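You operate a simulated robot arm through the tools that you are given. There is no shell and no other tool. Be economical: measure what you need, move in short steps, check, and stop when the job is done.

You run a simulated robot arm. Do the job below in one go: nothing can be reset, and whatever is moved stays where it is left.

JOB
Check first that the yellow-band knob gives no gas; refit the small crown, cap and support.
Fine: the yellow-corner support; open the knob, shut it again; leave the cooker unplugged.

It is judged by the outcome, as a careful person would: the job done as asked, and still so three seconds after it is handed in. It fails if anything else is knocked over, pushed out of place, dropped, spilled or broken. Lids that push on must go on centred and level and be pressed home; caps that screw on are set level and turned clockwise until they are tight.

ROBOT AND FRAMES
A 7-joint arm with a fingered hand on a trunk, on a base that drives. Base frame: it is fixed to the floor where the robot stands at the start and does not move with it; the origin is under the middle of the robot, x ahead of it, y to its left, z up. Units: m, degrees, N and s.
With the tool pointing down near the work surface it reaches from about 0.1 to 0.62 m from the robot's upright axis, wherever it stands. Its first joint turns from -69.0 to 172.0 degrees. Places, roughly: blue-band knob [0.6, -0.2, 0.8]; crown [0.8, 0.3, 0.9]; green-band knob [0.6, -0.1, 0.8]; large burner cap (8x9x2 cm) [0.8, -0.4, 0.9]; medium burner cap (7x7x2 cm) [1, -0.1, 0.9]; orange-band knob [0.6, -0.1, 0.8]; orange-band mains plug (3x3x8 cm) [0.6, 0.1, 0.6]; small burner cap (6x6x2 cm) [0.8, 0.2, 0.9]; yellow-band knob [0.6, 0, 0.8]; yellow-ring burner [0.8, -0.1, 0.9]; yellow-ring burner seat [0.8, -0.1, 0.9]. Payload 3.4 kg.
The tool frame sits at the grasp point between the pads (the TCP): z along the fingers, y along the line on which they close. The tips reach 0.039 m beyond it. Largest opening 0.18 m; the body of the gripper starts 0.111 m behind the TCP. The gripper is a hand of 3 fingers: y runs from the thumb to the fingers, the wrist lies at [0, 0, -0.262] in the tool frame, and closing takes about 1.5 s.
Orientation is that of the tool frame in the base frame, as a unit quaternion [x, y, z, w]. With the fingers straight down and closing along the base's y, the tool's x points along the base's -x, its y along +y and its z along -z.

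CONTROLS
- The arm moves only by the tool drive_tool. Its argument "steps" is a list of rows, each a list of 7 numbers: the gripper command, from -1 (fully open) to 1 (shut), values between in proportion, then the shift along the base's x, y, z in m, then the turn, a rotation vector about the base's x, y, z in degrees. In form: [[jaw, tx, ty, tz, ax, ay, az], ...]. A call has 1 to 10 rows; each row is the pose to reach, as a shift and turn from the pose commanded when the call began. A row lasts 0.2 s, in which the tool goes at most 0.05 m and 8.6 degrees; a call with a longer step from one row to the next is refused whole, and so is a gripper value outside its range. Where a pose cannot be reached the arm comes as near as it can. A force on the tool above 50 N (or 10 N above the force at the start of the call, whichever is more), or a blocked arm, ends the call early, and 0.2 s more pass. Each finger travels about 0.072 m/s and halts on what it meets, pressing with about 33 N; the grip force reading is that of the motor and also rises with nothing between the fingers. The clock runs only during rows and for 0.2 s after the last one: add rows that repeat a pose to give the fingers time. It gives the time, the measured TCP pose, the force on the tool (base axes), the opening and the grip force at its end, in the units of the frame above (readings bear some noise), with the torque about the TCP (base axes, N m) and any sound that the robot's microphone picked up, and new pictures: "views" is both (left out), scene, wrist or none.
- Cameras (640 x 400 px; columns grow to the right, rows downward): "scene" is now at [0.0639, -0.0221, 1.8913]; the picture's right is [-0.24, -0.97, -0.00], its down [-0.83, 0.21, -0.52] and it looks along [0.50, -0.12, -0.86] (base axes); focal length 283 px, centre (320, 200). "wrist" rides on the gripper at [0.063, -0.036, -0.128] in the tool frame; the picture's right is [0.50, 0.87, 0.00], its down [-0.75, 0.44, -0.49] and it looks along [-0.43, 0.25, 0.87] (tool axes); focal length 226 px, centre (320, 200). There is no depth. A picture from a camera that has moved, and an enlarged one, comes with that camera's place and axes in the base frame and with its lens.
- lift_body(by): slides the trunk up (or, below 0, down) by that many m; the arm and the scene camera ride with it, the base frame stays. It gives what a move gives, with no picture.
- drive_base(legs): drives the robot by 1 to 6 legs, each [ahead, left, turn to the left] in m, m and degrees, along the robot's own axes; the way and the turn of a leg run together, so that a leg with both is an arc; at most 1.5 m and 180 degrees a leg. The arm and the cameras ride along, it lands a little off, and it stops where it bumps. It gives what a move gives, and a new picture of the scene camera.
- hand_shape(shape): the hand has 3 fingers and takes this shape, open, in about a second: jaw (thumb against the fingers, like two jaws); tri (thumb and two fingers); tip (a fingertip pinch); poke (one finger out to press); point (the index stretched); flat (the hand flat); cup (the hand cupped); fist (a fist). The gripper value then closes the fingers along that shape, each until it touches; the sizes above hold for jaw. It gives what a move gives, with no picture.
- pan_tilt(pan, tilt): turns the head with the scene camera to pan (to the left, within 143 degrees either way) and tilt (down, from -29 to 69), counted from straight ahead of the robot. It gives what a move gives, and a new picture of the scene camera.
- zoom(camera, box): a new picture of the part [left, top, right, bottom] of that camera's present view, enlarged. No time passes.
- finish_job(): hands the job in; it is judged then, once.

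Work in short steps. Places have to be worked out from the pictures, the camera data and where the tool is seen: move nearer, look again, correct. Check each grasp and each placing, and mend what went wrong. You have 120 turns and 260 pictures in all, those below and enlarged ones among them. Open the gripper and draw the arm clear of the work before you hand the job in, unless the task says otherwise; then end with one line.

The tools are called after "Request:" by a JSON object that holds its "method" and its "body". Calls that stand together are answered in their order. drive_tool: Moves the arm, as the interface text tells. Its arguments: {"type":"object","properties":{"steps":{"type":"array"},"views":{"type":"string","enum":["both","scene","wrist","none"]}},"required":["steps"]} The other tools are called the same way: lift_body (by) slides the trunk up or down; hand_shape (shape) gives the hand a shape; drive_base (legs) drives the base; pan_tilt (pan, tilt) turns the head that bears the scene camera; zoom (camera, box) takes an enlarged picture of a part of a camera's view; finish_job () hands the job in.

At the start:

```text
t: 0.0
tool_pos: [0.5723, -0.1436, 1.1167]
ee_rot: [0.001, 1.0, 0.0, -0.001]
contact_force: [0.4, 0.6, 0.5]
ft_torque: [0.01, -0.01, 0.03]
finger_gap: 0.18
finger_force: 0.0
shape: jaw
trunk travel left (down, up): [-0.375, 0.167]
robot x, y, heading: [0.0018, 0.0008, 0.1]
head pan, tilt: [-13.8, 58.7]
```

scene: 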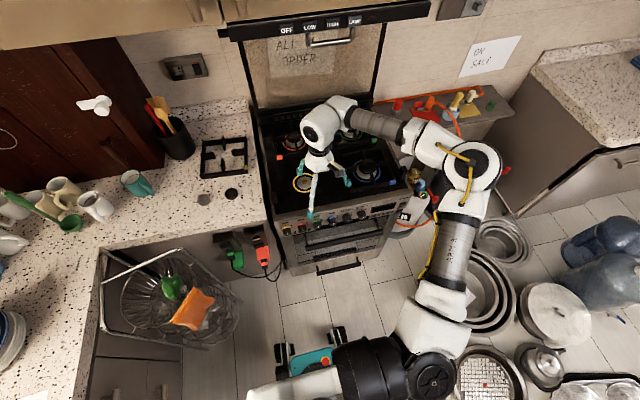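
wrist: 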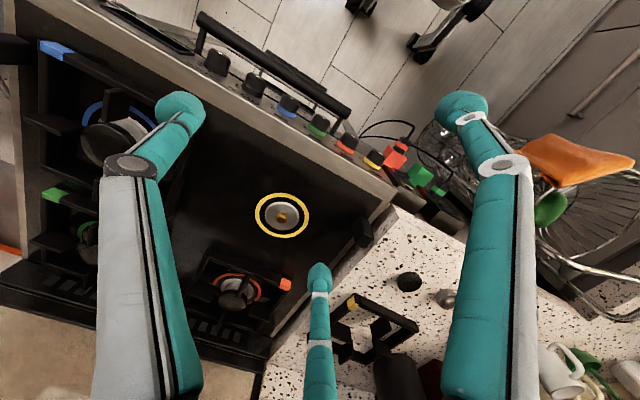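

I'll start by looking at the cooker, the knobs and the parts in enlarged views.

Request:
{"method": "zoom", "body": {"camera": "scene", "box": [180, 90, 440, 280]}}

Request:
{"method": "zoom", "body": {"camera": "wrist", "box": [180, 30, 460, 205]}}

Request:
{"method": "zoom", "body": {"camera": "wrist", "box": [180, 180, 500, 380]}}

Request:
{"method": "zoom", "body": {"camera": "scene", "box": [370, 60, 530, 240]}}

```text
2.11 times, centred on (310, 185) of scene
camera zoom: at [0.0639, -0.0221, 1.8913], right [-0.24, -0.97, 0.0], down [-0.83, 0.21, -0.52], along [0.5, -0.12, -0.86], focal length 595 px, centre (341, 232)
```

zoom: 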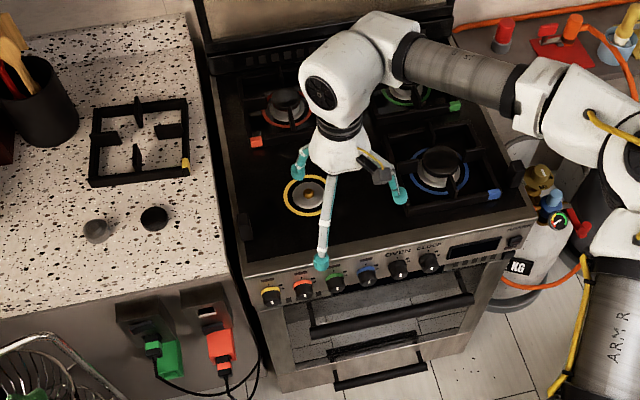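

```text
2.29 times, centred on (320, 118) of wrist
camera zoom: at [0.5102, -0.1807, 1.2463], right [-0.5, 0.87, 0.0], down [0.75, 0.43, 0.49], along [0.43, 0.25, -0.87], focal length 517 px, centre (320, 389)
```

zoom: 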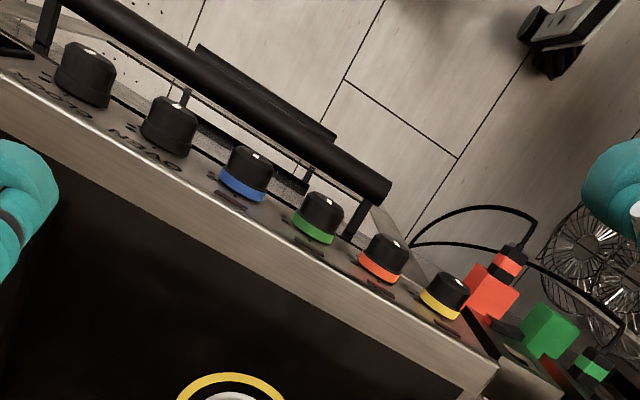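

```text
2.00 times, centred on (340, 280) of wrist
camera zoom: at [0.5102, -0.1807, 1.2463], right [-0.5, 0.87, 0.0], down [0.75, 0.43, 0.49], along [0.43, 0.25, -0.87], focal length 452 px, centre (280, 40)
```

zoom: 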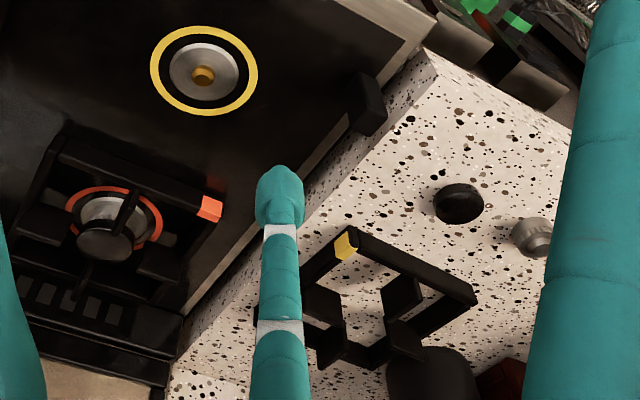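

```text
2.22 times, centred on (450, 150) of scene
camera zoom: at [0.0639, -0.0221, 1.8913], right [-0.24, -0.97, 0.0], down [-0.83, 0.21, -0.52], along [0.5, -0.12, -0.86], focal length 628 px, centre (31, 311)
```

zoom: 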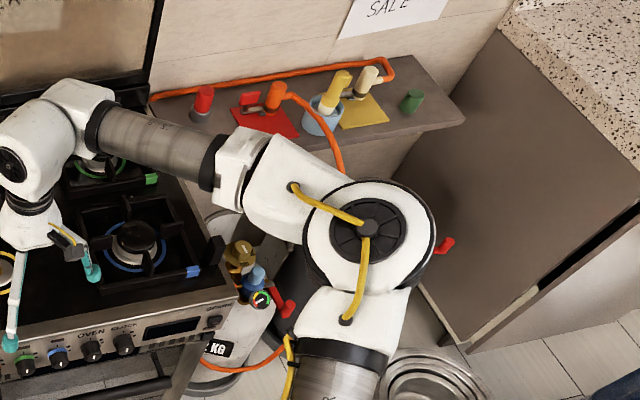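

The knobs look all off (white mark up), and two plugs sit under the counter edge. I look closer at the plugs, the gas bottle and the knobs.

Request:
{"method": "pan_tilt", "body": {"pan": 15, "tilt": 60}}

Request:
{"method": "zoom", "body": {"camera": "wrist", "box": [340, 100, 480, 220]}}

```text
t: 0.9
tool_pos: [0.5699, -0.1413, 1.1194]
ee_rot: [0.001, 1.0, -0.001, 0.001]
contact_force: [-0.5, -0.1, 0.6]
ft_torque: [0.02, 0.01, 0.0]
finger_gap: 0.18
finger_force: 0.1
shape: jaw
trunk travel left (down, up): [-0.375, 0.167]
robot x, y, heading: [-0.0025, 0.0006, -0.2]
head pan, tilt: [15.0, 60.0]
camera scene: at [0.0622, 0.0115, 1.8899], right [0.26, -0.97, 0.0], down [-0.84, -0.22, -0.5], along [0.48, 0.13, -0.87], focal length 283 px, centre (320, 200)
```

scene: 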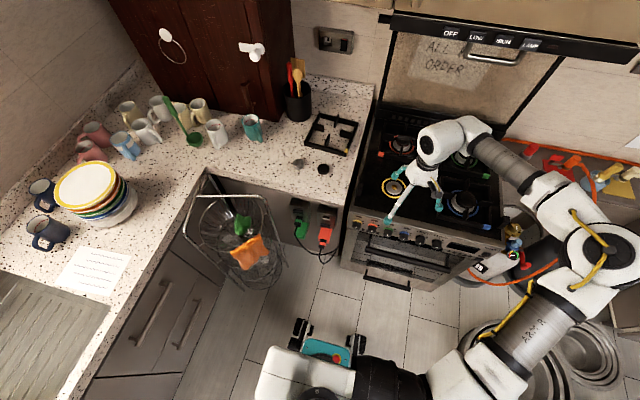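

```text
3.33 times, centred on (410, 160) of wrist
camera zoom: at [0.5075, -0.1772, 1.2479], right [-0.5, 0.87, 0.0], down [0.75, 0.44, 0.49], along [0.43, 0.24, -0.87], focal length 754 px, centre (20, 333)
```

zoom: 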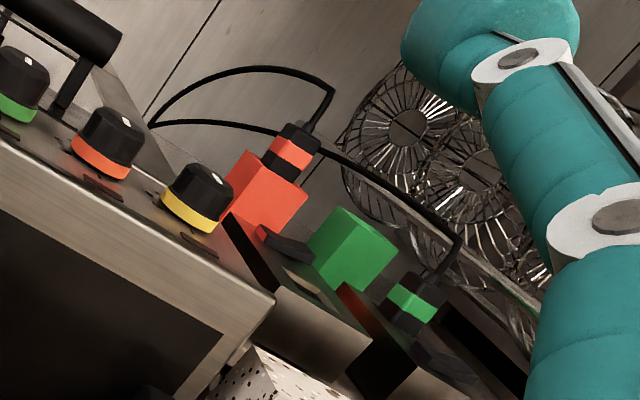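

There is a note on the left counter and another on the splashback; I read those, and the plugs and knobs.

Request:
{"method": "zoom", "body": {"camera": "scene", "box": [40, 235, 150, 305]}}

Request:
{"method": "zoom", "body": {"camera": "scene", "box": [280, 190, 350, 270]}}

Request:
{"method": "zoom", "body": {"camera": "scene", "box": [345, 200, 475, 280]}}

Request:
{"method": "zoom", "body": {"camera": "scene", "box": [450, 200, 560, 280]}}

Request:
{"method": "zoom", "body": {"camera": "scene", "box": [280, 100, 380, 190]}}

Request:
{"method": "zoom", "body": {"camera": "scene", "box": [390, 15, 560, 115]}}

```text
5.71 times, centred on (95, 270) of scene
camera zoom: at [0.0622, 0.0115, 1.8899], right [0.26, -0.97, 0.0], down [-0.84, -0.22, -0.5], along [0.48, 0.13, -0.87], focal length 1615 px, centre (1606, -200)
```

zoom: 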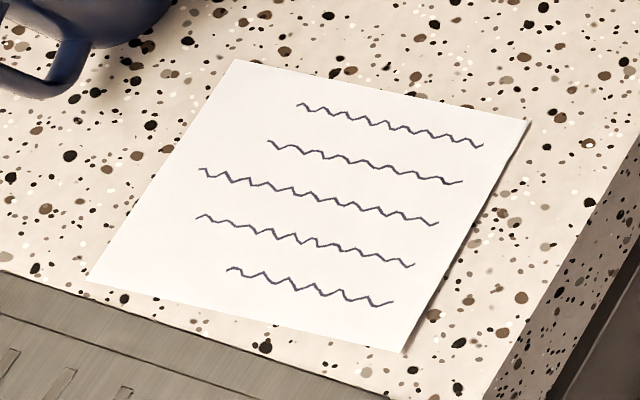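

```text
5.00 times, centred on (315, 230) of scene
camera zoom: at [0.0622, 0.0115, 1.8899], right [0.26, -0.97, 0.0], down [-0.84, -0.22, -0.5], along [0.48, 0.13, -0.87], focal length 1413 px, centre (345, 50)
```

zoom: 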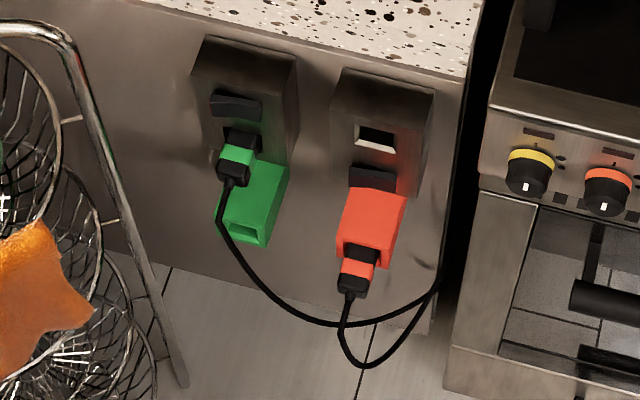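

```text
4.92 times, centred on (410, 240) of scene
camera zoom: at [0.0622, 0.0115, 1.8899], right [0.26, -0.97, 0.0], down [-0.84, -0.22, -0.5], along [0.48, 0.13, -0.87], focal length 1392 px, centre (-123, 3)
```

zoom: 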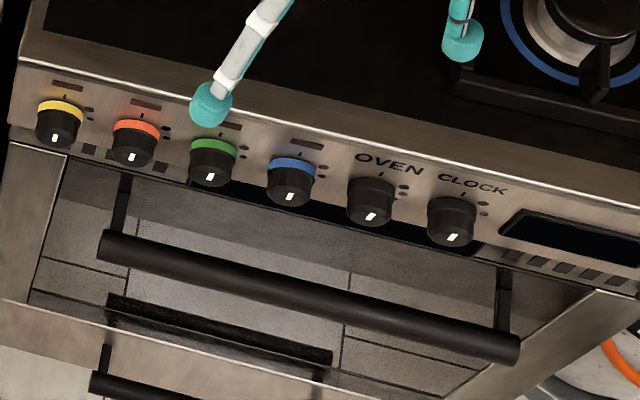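

```text
5.00 times, centred on (505, 240) of scene
camera zoom: at [0.0622, 0.0115, 1.8899], right [0.26, -0.97, 0.0], down [-0.84, -0.22, -0.5], along [0.48, 0.13, -0.87], focal length 1413 px, centre (-605, 0)
```

zoom: 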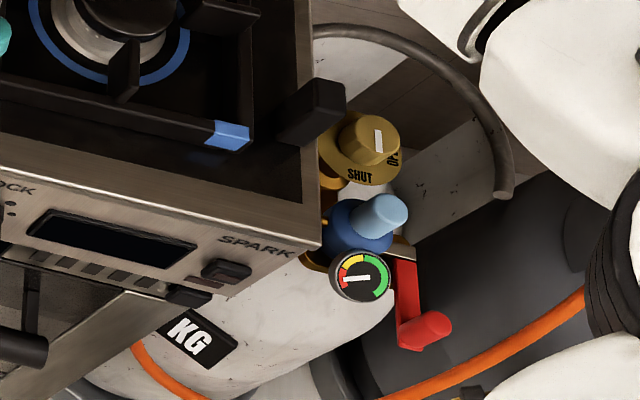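

```text
4.44 times, centred on (330, 145) of scene
camera zoom: at [0.0622, 0.0115, 1.8899], right [0.26, -0.97, 0.0], down [-0.84, -0.22, -0.5], along [0.48, 0.13, -0.87], focal length 1256 px, centre (276, 444)
```

zoom: 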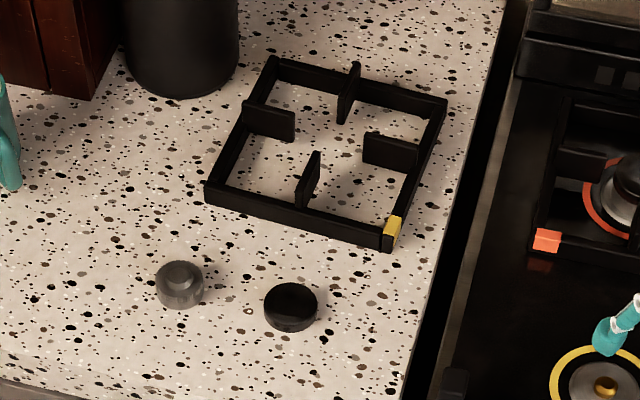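

```text
3.76 times, centred on (475, 65) of scene
camera zoom: at [0.0622, 0.0115, 1.8899], right [0.26, -0.97, 0.0], down [-0.84, -0.22, -0.5], along [0.48, 0.13, -0.87], focal length 1064 px, centre (-264, 708)
```

zoom: 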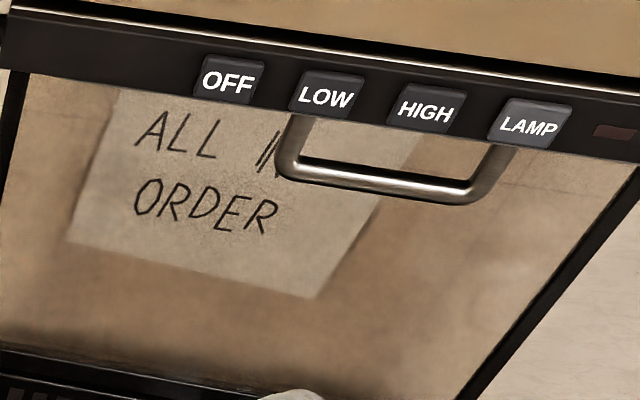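

The orange plug is parked in a dummy holder and its socket is empty, so the cooker is unplugged. All the knob marks point up (off). I swing the tool to point ahead so I can approach the yellow knob, which I judge to be at about (0.59, 0, 0.79).

Request:
{"method": "drive_tool", "body": {"steps": [[-1, -0.012, 0.014, -0.005, 0, -8.5, 0], [-1, -0.024, 0.028, -0.01, 0, -17, 0], [-1, -0.036, 0.042, -0.015, 0, -25.5, 0], [-1, -0.048, 0.056, -0.02, 0, -34, 0], [-1, -0.06, 0.07, -0.025, 0, -42.5, 0], [-1, -0.072, 0.084, -0.03, 0, -51, 0], [-1, -0.084, 0.098, -0.035, 0, -59.5, 0], [-1, -0.096, 0.112, -0.04, 0, -68, 0], [-1, -0.108, 0.126, -0.045, 0, -76.5, 0], [-1, -0.12, 0.14, -0.05, 0, -85, 0]]}}

```text
t: 3.1
tool_pos: [0.5412, -0.1571, 1.2976]
ee_rot: [-0.022, 0.746, -0.007, 0.666]
contact_force: [-0.8, 0.0, -0.4]
ft_torque: [0.0, 0.03, -0.06]
finger_gap: 0.1802
finger_force: 0.1
shape: jaw
out of reach, approached as far as the arm can: row 4, 5, 6, 7, 8, 9, 10
trunk travel left (down, up): [-0.375, 0.167]
robot x, y, heading: [-0.0028, 0.0032, 0.1]
head pan, tilt: [15.0, 60.0]
camera scene: at [0.0593, 0.0137, 1.8899], right [0.26, -0.97, 0.0], down [-0.84, -0.22, -0.5], along [0.48, 0.13, -0.87], focal length 283 px, centre (320, 200)
camera wrist: at [0.4092, -0.1996, 1.2524], right [-0.08, 0.84, -0.53], down [-0.41, 0.46, 0.79], along [0.91, 0.28, 0.31], focal length 226 px, centre (320, 200)
```

scene: 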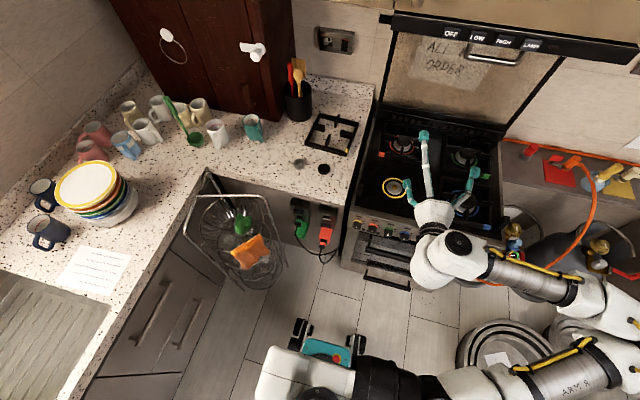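
wrist: 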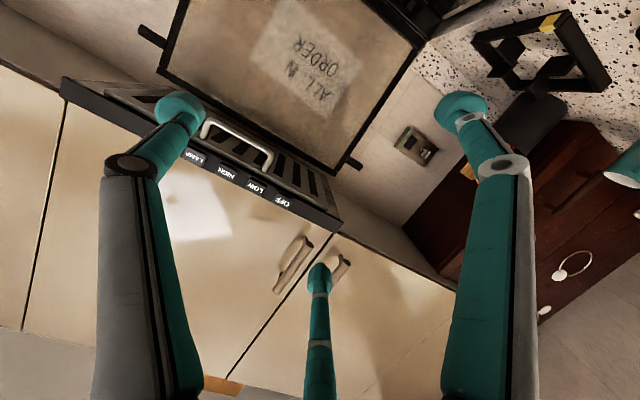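

The pose came out about 0.2 m too high, so I lower the trunk to bring the shoulder down.

Request:
{"method": "lift_body", "body": {"by": -0.22}}

Request:
{"method": "drive_tool", "body": {"steps": [[-1, 0, 0, 0, 0, 0, 0], [-1, 0, 0, 0, 0, 0, 0], [-1, 0, 0, 0, 0, 0, 0]]}}

```text
t: 5.5
tool_pos: [0.6051, -0.1626, 0.9518]
ee_rot: [-0.022, 0.821, -0.004, 0.57]
contact_force: [-2.5, -1.1, 18.7]
ft_torque: [0.71, -0.01, 0.08]
finger_gap: 0.1775
finger_force: 0.2
shape: jaw
trunk travel left (down, up): [-0.155, 0.387]
robot x, y, heading: [-0.0022, 0.0015, 0.1]
head pan, tilt: [15.0, 60.0]
```

```text
t: 6.3
tool_pos: [0.6044, -0.162, 0.9495]
ee_rot: [-0.022, 0.822, -0.004, 0.569]
contact_force: [-3.6, -1.3, 19.3]
ft_torque: [0.84, 0.11, 0.15]
finger_gap: 0.1768
finger_force: 0.0
shape: jaw
trunk travel left (down, up): [-0.155, 0.387]
robot x, y, heading: [-0.0022, -0.0017, -0.1]
head pan, tilt: [15.0, 60.0]
camera scene: at [0.2702, 0.0122, 1.6571], right [0.26, -0.97, 0.0], down [-0.84, -0.22, -0.5], along [0.48, 0.13, -0.87], focal length 283 px, centre (320, 200)
camera wrist: at [0.4645, -0.2034, 0.9365], right [-0.2, 0.85, -0.49], down [-0.21, 0.46, 0.86], along [0.96, 0.28, 0.08], focal length 226 px, centre (320, 200)
```

scene: 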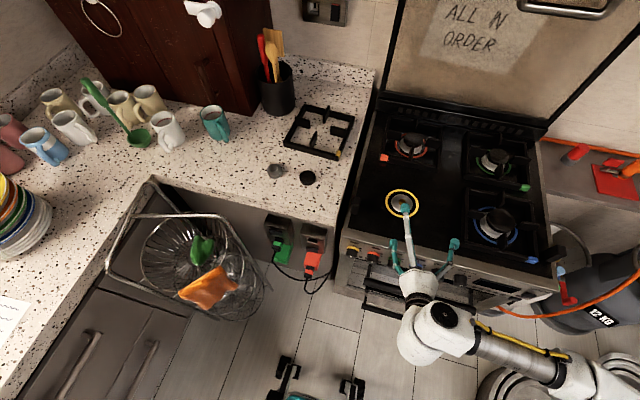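
wrist: 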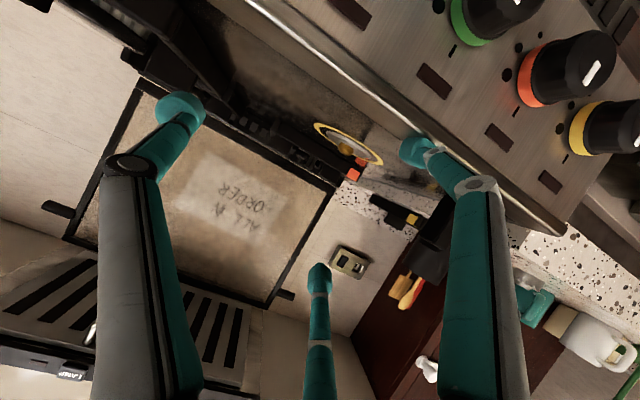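

Lowering the trunk also leaned it forward, and a fingertip is now pressing on the hob (19 N). I back off up and toward the robot.

Request:
{"method": "drive_tool", "body": {"steps": [[-1, 0, 0, 0.03, 0, 0, 0], [-1, 0, 0, 0.06, 0, 0, 0], [-1, -0.03, 0, 0.08, 0, 0, 0], [-1, -0.06, 0, 0.08, 0, 0, 0], [-1, -0.1, 0, 0.08, 0, 0, 0]]}}

```text
t: 7.5
tool_pos: [0.5485, -0.1559, 1.0649]
ee_rot: [-0.022, 0.824, -0.004, 0.567]
contact_force: [-0.8, 0.3, 0.4]
ft_torque: [0.01, 0.02, 0.03]
finger_gap: 0.1803
finger_force: 0.0
shape: jaw
out of reach, approached as far as the arm can: row 4, 5
trunk travel left (down, up): [-0.155, 0.387]
robot x, y, heading: [-0.0009, 0.0021, -0.0]
head pan, tilt: [15.0, 60.0]
camera scene: at [0.2731, 0.0121, 1.6566], right [0.26, -0.97, 0.0], down [-0.84, -0.22, -0.5], along [0.48, 0.13, -0.87], focal length 283 px, centre (320, 200)
camera wrist: at [0.4095, -0.1964, 1.0535], right [-0.2, 0.84, -0.49], down [-0.2, 0.46, 0.87], along [0.96, 0.28, 0.08], focal length 226 px, centre (320, 200)
```

scene: 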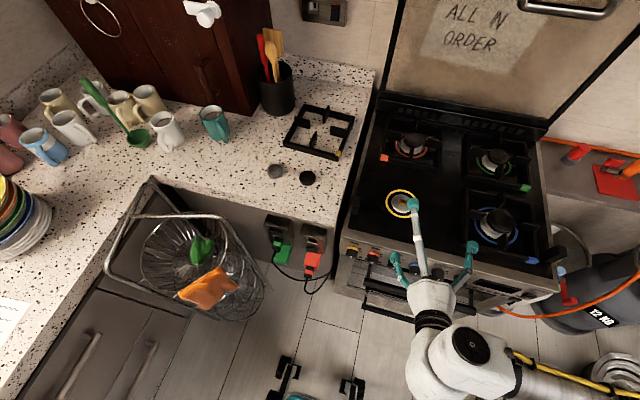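
wrist: 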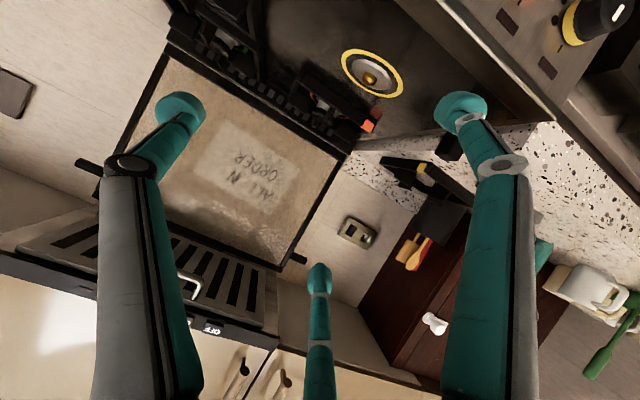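

The shoulder is now too close to the cooker. I check that the floor behind is clear before backing away.

Request:
{"method": "pan_tilt", "body": {"pan": 143, "tilt": 50}}

Request:
{"method": "pan_tilt", "body": {"pan": -140, "tilt": 50}}

```text
t: 9.6
tool_pos: [0.5511, -0.1557, 1.0638]
ee_rot: [-0.021, 0.824, -0.005, 0.566]
contact_force: [0.0, 0.7, 0.0]
ft_torque: [0.04, 0.0, -0.01]
finger_gap: 0.1802
finger_force: 0.0
shape: jaw
trunk travel left (down, up): [-0.155, 0.387]
robot x, y, heading: [0.0012, -0.0002, 0.0]
head pan, tilt: [143.0, 50.0]
camera scene: at [0.1494, 0.0403, 1.6693], right [0.6, 0.8, 0.0], down [0.61, -0.46, -0.65], along [-0.52, 0.39, -0.76], focal length 283 px, centre (320, 200)
```

scene: 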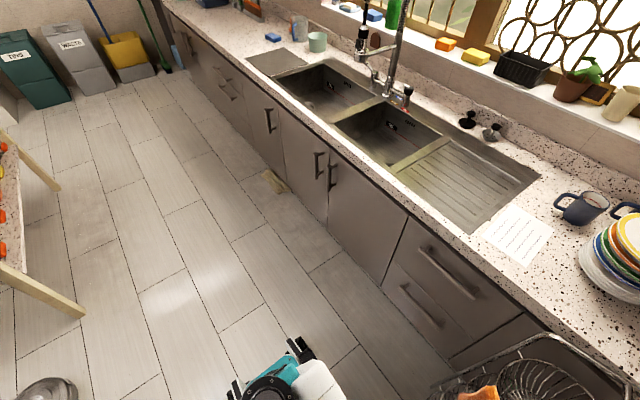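

```text
t: 13.4
tool_pos: [0.5509, -0.1566, 1.0643]
ee_rot: [-0.022, 0.824, -0.004, 0.567]
contact_force: [0.0, -0.8, -0.3]
ft_torque: [0.02, 0.04, 0.0]
finger_gap: 0.1798
finger_force: 0.1
shape: jaw
trunk travel left (down, up): [-0.155, 0.387]
robot x, y, heading: [0.0028, -0.0001, 0.0]
head pan, tilt: [-140.0, 50.0]
camera scene: at [0.1519, -0.0556, 1.6688], right [-0.64, 0.77, 0.01], down [0.58, 0.5, -0.64], along [-0.5, -0.41, -0.77], focal length 283 px, centre (320, 200)
```

scene: 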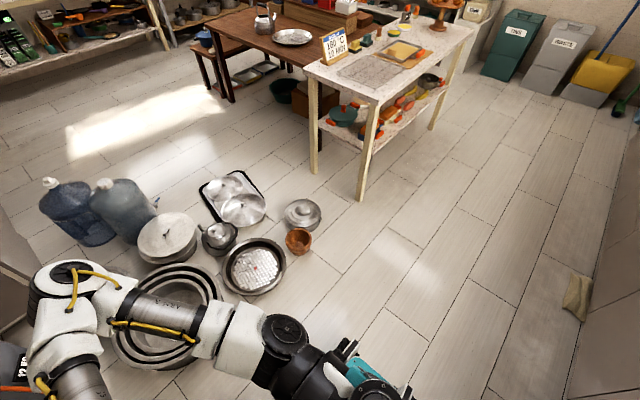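

Behind is clear on the centre line, so I back up 0.3 m and look forward again.

Request:
{"method": "drive_base", "body": {"legs": [[-0.3, 0, 0]]}}

Request:
{"method": "pan_tilt", "body": {"pan": 0, "tilt": 50}}

```text
t: 15.5
tool_pos: [0.2559, -0.1571, 1.0645]
ee_rot: [-0.021, 0.824, -0.005, 0.566]
contact_force: [-0.6, -0.1, -0.4]
ft_torque: [0.02, 0.01, -0.01]
finger_gap: 0.1802
finger_force: 0.1
shape: jaw
trunk travel left (down, up): [-0.155, 0.387]
robot x, y, heading: [-0.2955, -0.001, -0.2]
head pan, tilt: [-140.0, 50.0]
camera scene: at [-0.1423, -0.0556, 1.6689], right [-0.64, 0.77, 0.01], down [0.59, 0.49, -0.64], along [-0.5, -0.41, -0.77], focal length 283 px, centre (320, 200)
```

scene: 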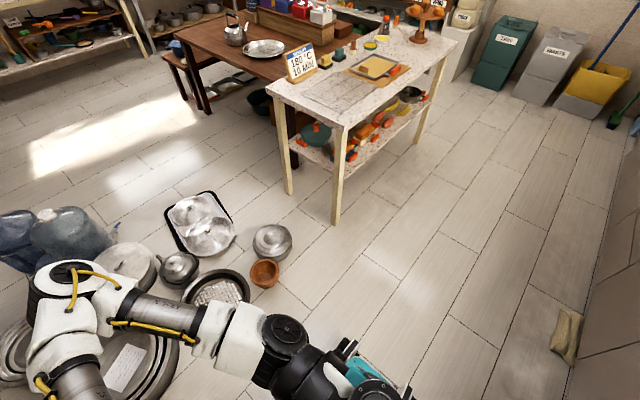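

```text
t: 17.7
tool_pos: [0.2549, -0.1545, 1.0667]
ee_rot: [-0.021, 0.823, -0.007, 0.568]
contact_force: [-0.8, -0.6, -1.4]
ft_torque: [0.01, 0.02, -0.02]
finger_gap: 0.1801
finger_force: 0.1
shape: jaw
trunk travel left (down, up): [-0.155, 0.387]
robot x, y, heading: [-0.2925, -0.0019, -0.3]
head pan, tilt: [0.0, 50.0]
camera scene: at [-0.0052, -0.0064, 1.6686], right [0.0, -1.0, 0.0], down [-0.77, 0.01, -0.64], along [0.64, 0.0, -0.77], focal length 283 px, centre (320, 200)
```

scene: 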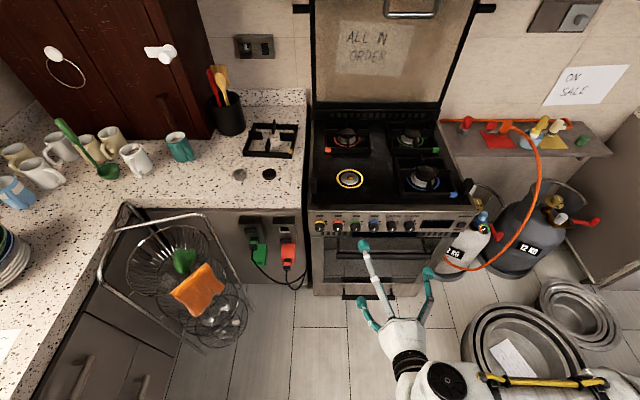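

I have a good overview now, so I enlarge the knobs and gas bottles.

Request:
{"method": "zoom", "body": {"camera": "scene", "box": [300, 200, 420, 275]}}

Request:
{"method": "zoom", "body": {"camera": "scene", "box": [420, 100, 620, 290]}}

```text
5.33 times, centred on (360, 238) of scene
camera zoom: at [-0.0052, -0.0064, 1.6686], right [0.0, -1.0, 0.0], down [-0.77, 0.01, -0.64], along [0.64, 0.0, -0.77], focal length 1508 px, centre (107, 0)
```

zoom: 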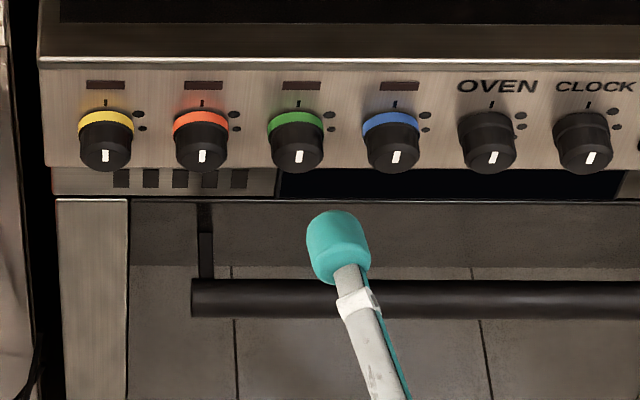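

```text
2.11 times, centred on (520, 195) of scene
camera zoom: at [-0.0052, -0.0064, 1.6686], right [0.0, -1.0, 0.0], down [-0.77, 0.01, -0.64], along [0.64, 0.0, -0.77], focal length 595 px, centre (-101, 210)
```

zoom: 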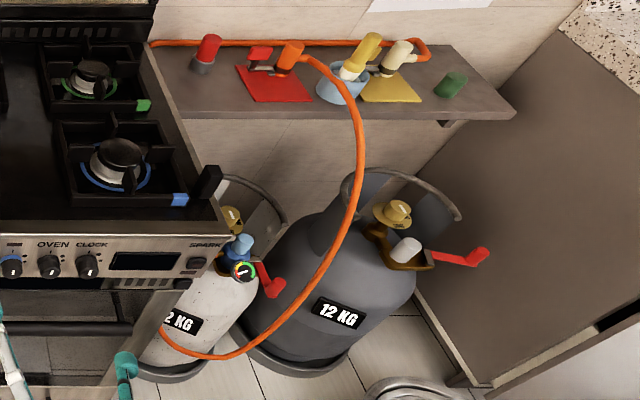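

All marks are at the off tick. I move in front of the yellow knob, level the tool to point along +x and part-close the fingers.

Request:
{"method": "drive_tool", "body": {"steps": [[-0.7, 0.01, 0.015, -0.03, 0.23, -2.1, -0.11], [-0.4, 0.03, 0.03, -0.06, 0.46, -4.2, -0.23], [-0.1, 0.05, 0.05, -0.09, 0.7, -6.2, -0.34], [0.1, 0.06, 0.07, -0.12, 0.9, -8.3, -0.46], [0.3, 0.08, 0.09, -0.15, 1.1, -10.4, -0.57], [0.3, 0.09, 0.11, -0.18, 1.4, -12.5, -0.68], [0.3, 0.1, 0.125, -0.21, 1.6, -14.6, -0.8], [0.3, 0.12, 0.14, -0.24, 1.8, -16.6, -0.9], [0.3, 0.14, 0.152, -0.27, 2.1, -18.7, -1.0], [0.3, 0.15, 0.152, -0.28, 2.3, -20.8, -1.1]]}}

```text
t: 19.9
tool_pos: [0.4167, -0.0432, 1.0104]
ee_rot: [-0.043, 0.746, -0.027, 0.664]
contact_force: [-0.6, -1.0, 0.0]
ft_torque: [0.0, -0.01, -0.01]
finger_gap: 0.0629
finger_force: 0.1
shape: jaw
out of reach, approached as far as the arm can: row 1, 2, 3, 4, 5, 6, 7, 8, 9, 10
trunk travel left (down, up): [-0.155, 0.387]
robot x, y, heading: [-0.2939, -0.0005, -0.0]
head pan, tilt: [0.0, 50.0]
camera scene: at [-0.003, -0.0042, 1.6681], right [0.0, -1.0, 0.0], down [-0.77, 0.0, -0.64], along [0.64, 0.0, -0.77], focal length 283 px, centre (320, 200)
camera wrist: at [0.2839, -0.0871, 0.9683], right [-0.08, 0.81, -0.58], down [-0.42, 0.5, 0.76], along [0.91, 0.3, 0.3], focal length 226 px, centre (320, 200)
```

scene: 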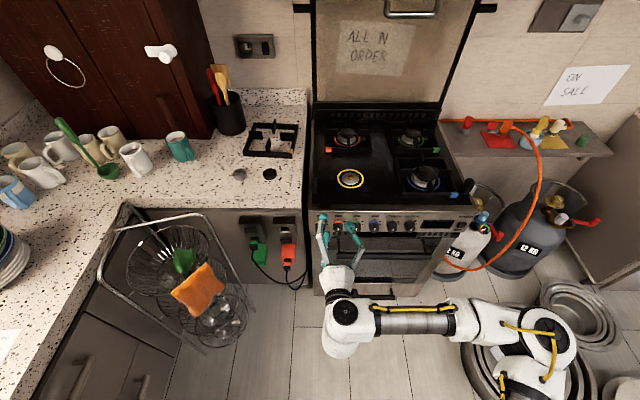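
wrist: 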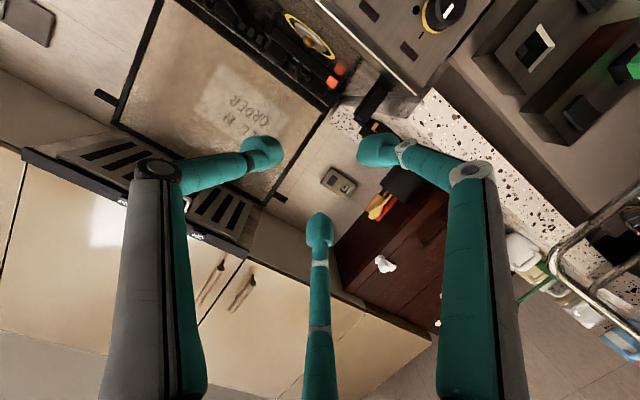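

The arm stopped high again. I repeat the held pose briefly to see whether it converges and which target it keeps.

Request:
{"method": "drive_tool", "body": {"steps": [[0.3, 0, 0, 0, 0, 0, 0], [0.3, 0, 0, -0.02, 0, 0, 0], [0.3, 0, 0, -0.04, 0, 0, 0], [0.3, 0, 0, -0.06, 0, 0, 0]], "views": "none"}}

```text
t: 20.9
tool_pos: [0.4276, -0.0554, 0.9959]
ee_rot: [-0.049, 0.752, -0.03, 0.656]
contact_force: [-0.3, -0.6, -0.2]
ft_torque: [0.01, -0.03, 0.02]
finger_gap: 0.0631
finger_force: 0.0
shape: jaw
out of reach, approached as far as the arm can: row 2, 3, 4
trunk travel left (down, up): [-0.155, 0.387]
robot x, y, heading: [-0.2926, -0.0008, -0.2]
head pan, tilt: [0.0, 50.0]
```

The arm is at its limit in this posture, so I lower the trunk the rest of the way and back up a little to offset the lean.

Request:
{"method": "drive_base", "body": {"legs": [[-0.15, 0, 0]]}}

Request:
{"method": "lift_body", "body": {"by": -0.15}}

Request:
{"method": "drive_tool", "body": {"steps": [[0.3, 0, 0, 0, 0, 0, 0]]}}

```text
t: 22.3
tool_pos: [0.2776, -0.0564, 0.998]
ee_rot: [-0.049, 0.752, -0.031, 0.657]
contact_force: [0.0, -1.0, 1.8]
ft_torque: [0.02, 0.01, 0.01]
finger_gap: 0.0633
finger_force: 0.0
shape: jaw
trunk travel left (down, up): [-0.155, 0.387]
robot x, y, heading: [-0.4443, 0.0, -0.1]
head pan, tilt: [0.0, 50.0]
camera scene: at [-0.1547, -0.0042, 1.6686], right [-0.01, -1.0, 0.0], down [-0.77, 0.01, -0.64], along [0.64, 0.0, -0.77], focal length 283 px, centre (320, 200)
```

scene: 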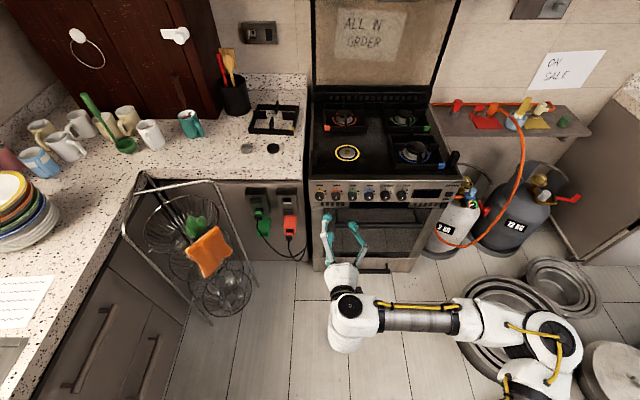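

```text
t: 24.0
tool_pos: [0.2735, -0.055, 0.8503]
ee_rot: [-0.049, 0.75, -0.032, 0.659]
contact_force: [-0.9, 0.9, -0.3]
ft_torque: [0.01, 0.03, -0.05]
finger_gap: 0.0632
finger_force: 0.1
shape: jaw
trunk travel left (down, up): [-0.005, 0.537]
robot x, y, heading: [-0.4425, 0.0027, -0.3]
head pan, tilt: [0.0, 50.0]
```

```text
t: 24.4
tool_pos: [0.273, -0.0535, 0.8497]
ee_rot: [-0.049, 0.751, -0.032, 0.658]
contact_force: [0.2, 0.4, -0.3]
ft_torque: [0.01, 0.01, -0.04]
finger_gap: 0.0631
finger_force: 0.0
shape: jaw
trunk travel left (down, up): [-0.005, 0.537]
robot x, y, heading: [-0.4423, -0.0017, -0.4]
head pan, tilt: [0.0, 50.0]
camera scene: at [0.102, -0.0054, 1.4505], right [-0.01, -1.0, 0.0], down [-0.77, 0.01, -0.64], along [0.64, 0.0, -0.77], focal length 283 px, centre (320, 200)
camera wrist: at [0.1407, -0.0987, 0.8087], right [-0.09, 0.8, -0.59], down [-0.4, 0.51, 0.76], along [0.91, 0.31, 0.28], focal length 226 px, centre (320, 200)
```

scene: 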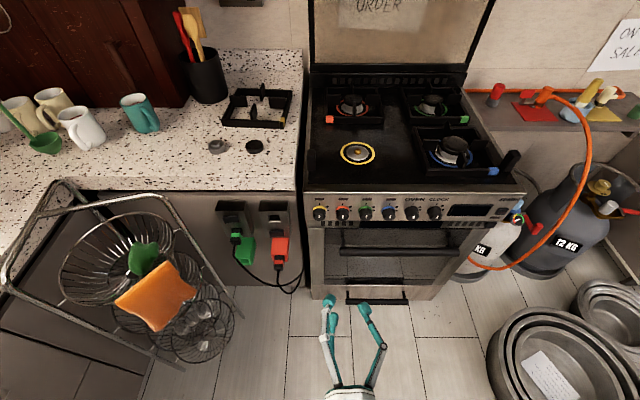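
wrist: 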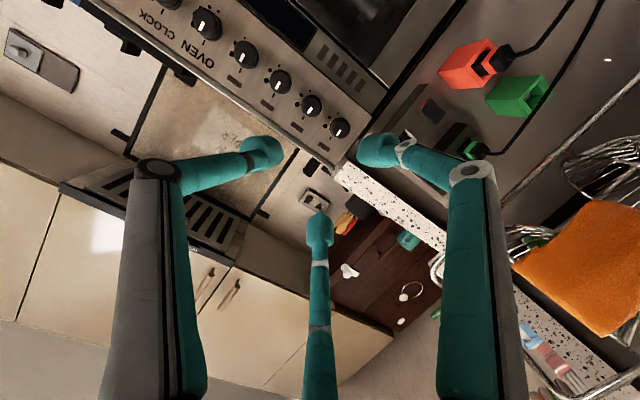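

Now at z 0.85. I level the tool and move toward (0.42, 0, 0.79).

Request:
{"method": "drive_tool", "body": {"steps": [[0.3, 0.03, 0.01, -0.015, 1.6, -2, -0.35], [0.3, 0.06, 0.02, -0.03, 3.3, -3.7, -0.7], [0.3, 0.09, 0.035, -0.045, 5, -5.5, -1], [0.3, 0.12, 0.05, -0.06, 6.6, -7.5, -1.4], [0.3, 0.12, 0.05, -0.06, 6.6, -7.5, -1.4]]}}

```text
t: 25.6
tool_pos: [0.3885, -0.0301, 0.8845]
ee_rot: [-0.013, 0.74, -0.006, 0.672]
contact_force: [0.3, -0.3, 0.1]
ft_torque: [-0.02, -0.01, -0.03]
finger_gap: 0.0631
finger_force: 0.2
shape: jaw
out of reach, approached as far as the arm can: row 1, 2, 3, 4, 5
trunk travel left (down, up): [-0.005, 0.537]
robot x, y, heading: [-0.4456, 0.0027, -0.3]
head pan, tilt: [0.0, 50.0]
camera scene: at [0.103, -0.0052, 1.4499], right [-0.01, -1.0, 0.0], down [-0.77, 0.01, -0.64], along [0.64, 0.0, -0.77], focal length 283 px, centre (320, 200)
camera wrist: at [0.2567, -0.0696, 0.8352], right [-0.06, 0.85, -0.52], down [-0.42, 0.45, 0.79], along [0.9, 0.27, 0.33], focal length 226 px, centre (320, 200)
```

scene: 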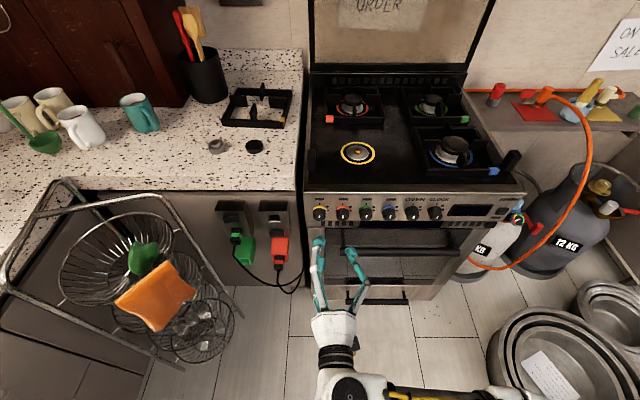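
wrist: 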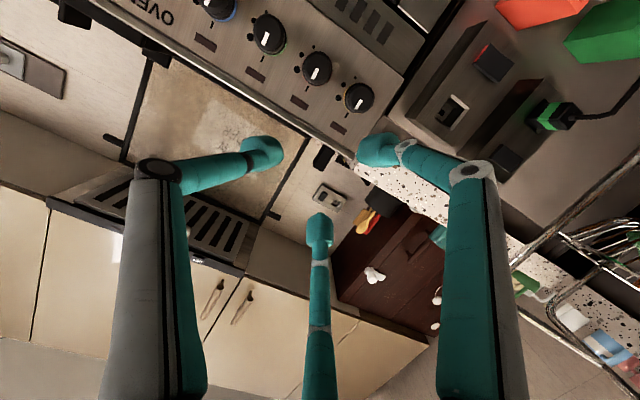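

Level pointing raises the reachable height, so I trade some pitch: tip the tool about 15° downward and go lower.

Request:
{"method": "drive_tool", "body": {"steps": [[0.3, 0, 0.006, -0.015, 0, 4, 0], [0.3, 0, 0.012, -0.03, 0, 8, 0], [0.3, 0, 0.018, -0.05, 0, 12, 0], [0.3, 0.01, 0.025, -0.07, 0, 16, 0], [0.3, 0.02, 0.027, -0.085, 0, 16, 0], [0.3, 0.02, 0.027, -0.085, 0, 16, 0]]}}

```text
t: 27.0
tool_pos: [0.3935, -0.0325, 0.7843]
ee_rot: [-0.014, 0.827, -0.004, 0.562]
contact_force: [0.0, -0.5, -0.1]
ft_torque: [0.0, -0.02, 0.02]
finger_gap: 0.0631
finger_force: 0.0
shape: jaw
out of reach, approached as far as the arm can: row 1, 2, 3, 4, 5, 6
trunk travel left (down, up): [-0.005, 0.537]
robot x, y, heading: [-0.4447, 0.0048, -0.4]
head pan, tilt: [0.0, 50.0]
camera scene: at [0.1061, -0.0051, 1.4483], right [-0.01, -1.0, 0.0], down [-0.77, 0.01, -0.64], along [0.64, 0.0, -0.77], focal length 283 px, centre (320, 200)
camera wrist: at [0.2527, -0.0725, 0.7749], right [-0.2, 0.85, -0.48], down [-0.19, 0.45, 0.87], along [0.96, 0.26, 0.07], focal length 226 px, centre (320, 200)
```

scene: 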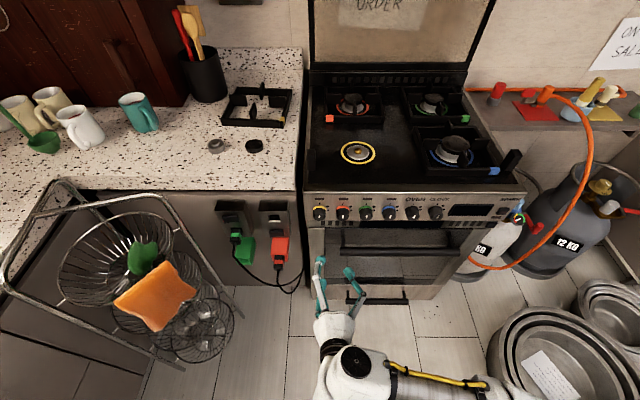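
wrist: 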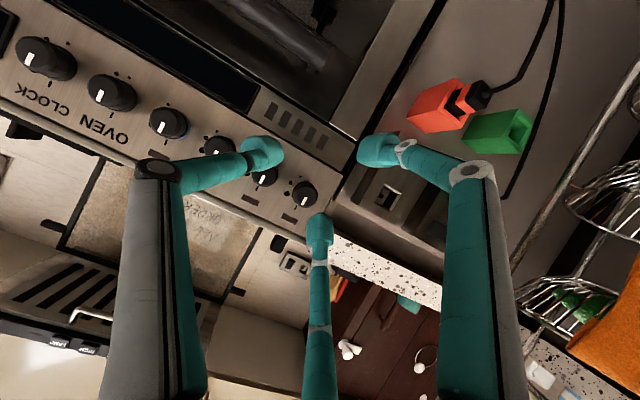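

Height is good at 22° tilt. I test whether rolling the wrist (the direction the knob will likely open) frees the pitch.

Request:
{"method": "drive_tool", "body": {"steps": [[0.3, 0, 0, 0, -8, -2, 0], [0.3, 0, 0.0, 0, -16, -5, 0], [0.3, 0, 0.0, 0, -24, -8, 0], [0.3, 0, 0.0, 0, -32, -10, 0], [0.3, 0, 0.0, 0, -40, -12, 0], [0.3, 0, 0.0, 0, -40, -12, 0]], "views": "none"}}

```text
t: 28.4
tool_pos: [0.3802, -0.0972, 0.8169]
ee_rot: [-0.208, 0.716, -0.285, 0.602]
contact_force: [0.3, -0.2, -0.1]
ft_torque: [0.0, -0.03, 0.01]
finger_gap: 0.0629
finger_force: 0.0
shape: jaw
out of reach, approached as far as the arm can: row 1, 2, 3, 4, 5, 6
trunk travel left (down, up): [-0.005, 0.537]
robot x, y, heading: [-0.4412, 0.0019, -0.3]
head pan, tilt: [0.0, 50.0]
```

Rolling helps but the arm drifts right. I turn the base 30° right and shift it left, so the hand points forward with a straighter wrist.

Request:
{"method": "drive_base", "body": {"legs": [[-0.05, 0.2, -30]]}}

Request:
{"method": "drive_tool", "body": {"steps": [[0.3, 0, 0, 0, 0, 0, 0]], "views": "wrist"}}

```text
t: 30.2
tool_pos: [0.2281, -0.2911, 0.8172]
ee_rot: [-0.018, 0.746, -0.425, 0.512]
contact_force: [-0.7, -0.6, 0.0]
ft_torque: [0.0, -0.03, 0.04]
finger_gap: 0.063
finger_force: 0.1
shape: jaw
trunk travel left (down, up): [-0.005, 0.537]
robot x, y, heading: [-0.4395, 0.2002, -29.6]
head pan, tilt: [0.0, 50.0]
camera scene: at [0.0263, -0.0786, 1.45], right [-0.49, -0.87, -0.01], down [-0.67, 0.39, -0.64], along [0.56, -0.31, -0.77], focal length 283 px, centre (320, 200)
```

scene: 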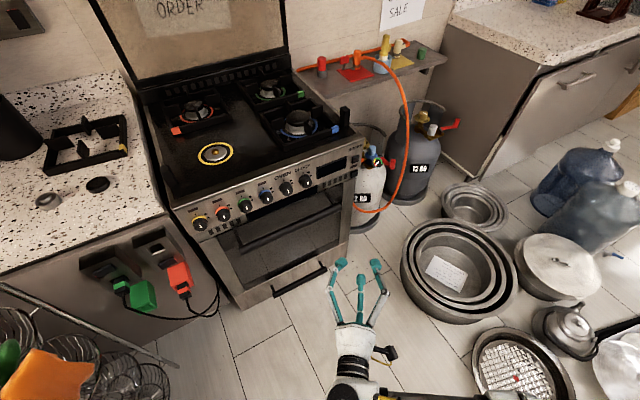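

```text
t: 30.6
tool_pos: [0.2288, -0.2796, 0.8237]
ee_rot: [-0.022, 0.743, -0.43, 0.512]
contact_force: [-0.1, -0.2, -0.3]
ft_torque: [0.02, 0.03, -0.03]
finger_gap: 0.0628
finger_force: 0.1
shape: jaw
trunk travel left (down, up): [-0.005, 0.537]
robot x, y, heading: [-0.4362, 0.201, -29.3]
head pan, tilt: [0.0, 50.0]
camera wrist: at [0.0847, -0.2532, 0.8146], right [0.12, 0.31, -0.94], down [0.15, 0.93, 0.32], along [0.98, -0.18, 0.06], focal length 226 px, centre (320, 200)
```

wrist: 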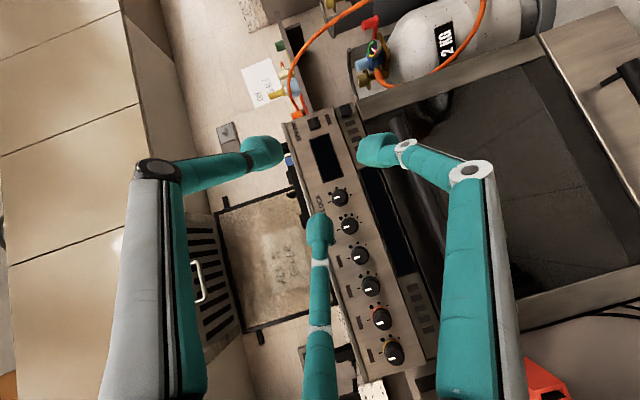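

I swing the tool back to point along +x in front of the yellow knob from this new base heading.

Request:
{"method": "drive_tool", "body": {"steps": [[0.3, 0.02, 0.03, 0, 4.8, -2.4, 4.3], [0.3, 0.04, 0.065, -0.005, 9.5, -4.9, 8.6], [0.3, 0.06, 0.1, -0.01, 14.3, -7.3, 12.9], [0.3, 0.08, 0.135, -0.015, 19, -9.7, 17.2], [0.3, 0.1, 0.17, -0.02, 23.8, -12.2, 21.5], [0.3, 0.12, 0.205, -0.025, 28.6, -14.6, 25.8], [0.3, 0.14, 0.24, -0.03, 33.3, -17, 30.1], [0.3, 0.16, 0.275, -0.033, 38.1, -19.5, 34.4], [0.3, 0.16, 0.275, -0.033, 38.1, -19.5, 34.4]]}}

```text
t: 32.6
tool_pos: [0.3055, -0.107, 0.8666]
ee_rot: [0.0, 0.735, 0.007, 0.678]
contact_force: [0.0, 0.1, -0.1]
ft_torque: [0.0, 0.0, -0.01]
finger_gap: 0.0628
finger_force: 0.2
shape: jaw
out of reach, approached as far as the arm can: row 1, 2, 3, 4, 5, 6, 7, 8, 9
trunk travel left (down, up): [-0.005, 0.537]
robot x, y, heading: [-0.4402, 0.2019, -29.5]
head pan, tilt: [0.0, 50.0]
camera scene: at [0.0311, -0.0693, 1.4504], right [-0.49, -0.87, 0.0], down [-0.67, 0.38, -0.64], along [0.56, -0.31, -0.77], focal length 283 px, centre (320, 200)
camera wrist: at [0.1731, -0.1428, 0.8156], right [-0.05, 0.87, -0.49], down [-0.43, 0.42, 0.79], along [0.9, 0.25, 0.36], focal length 226 px, centre (320, 200)
```

scene: 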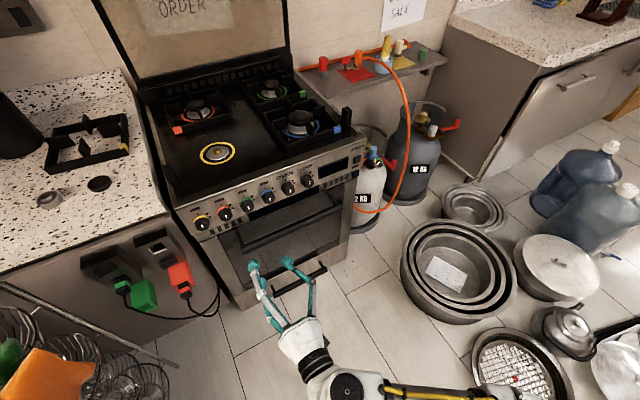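
wrist: 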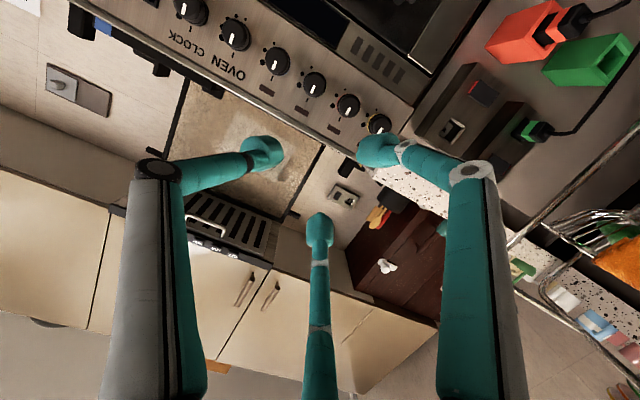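

Position is limited by the wrist roll rather than by reach. A more negative roll helped before, so I test about -80° roll (any roll is fine for a round knob).

Request:
{"method": "drive_tool", "body": {"steps": [[0.3, 0.0, 0.01, -0.01, -8, 0, 0], [0.3, 0.01, 0.02, -0.02, -16, 0, 0], [0.3, 0.02, 0.03, -0.03, -24, -1, 0], [0.3, 0.03, 0.04, -0.04, -32, -2, 0], [0.3, 0.04, 0.05, -0.05, -40, -3, 0], [0.3, 0.05, 0.06, -0.06, -48, -4, 0], [0.3, 0.06, 0.07, -0.07, -56, -5, 0], [0.3, 0.07, 0.08, -0.075, -64, -5, 0], [0.3, 0.08, 0.09, -0.075, -72, -5, 0], [0.3, 0.08, 0.1, -0.075, -80, -5, 0]], "views": "wrist"}}

Request:
{"method": "drive_tool", "body": {"steps": [[0.3, 0, 0, 0, 0, 0, 0], [0.3, 0, 0, -0.01, 0, 0, 0]], "views": "none"}}

```text
t: 34.9
tool_pos: [0.3098, -0.1145, 0.8771]
ee_rot: [-0.465, 0.554, -0.44, 0.533]
contact_force: [-0.2, 0.9, -0.7]
ft_torque: [-0.03, 0.0, 0.01]
finger_gap: 0.0629
finger_force: 0.1
shape: jaw
out of reach, approached as far as the arm can: row 1, 2, 3, 4, 5, 6, 7, 8, 9, 10
trunk travel left (down, up): [-0.005, 0.537]
robot x, y, heading: [-0.4401, 0.1977, -29.1]
head pan, tilt: [0.0, 50.0]
camera wrist: at [0.1843, -0.1837, 0.9071], right [-0.04, -0.33, -0.94], down [-0.51, 0.82, -0.27], along [0.86, 0.47, -0.21], focal length 226 px, centre (320, 200)
```

wrist: 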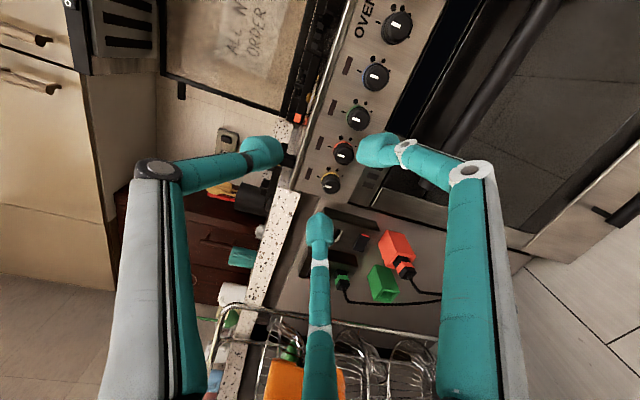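

```text
t: 35.5
tool_pos: [0.3103, -0.1162, 0.8674]
ee_rot: [-0.467, 0.557, -0.435, 0.531]
contact_force: [-0.2, -0.7, -0.1]
ft_torque: [-0.03, 0.0, -0.01]
finger_gap: 0.0631
finger_force: 0.1
shape: jaw
out of reach, approached as far as the arm can: row 2
trunk travel left (down, up): [-0.005, 0.537]
robot x, y, heading: [-0.4415, 0.2049, -29.6]
head pan, tilt: [0.0, 50.0]
```

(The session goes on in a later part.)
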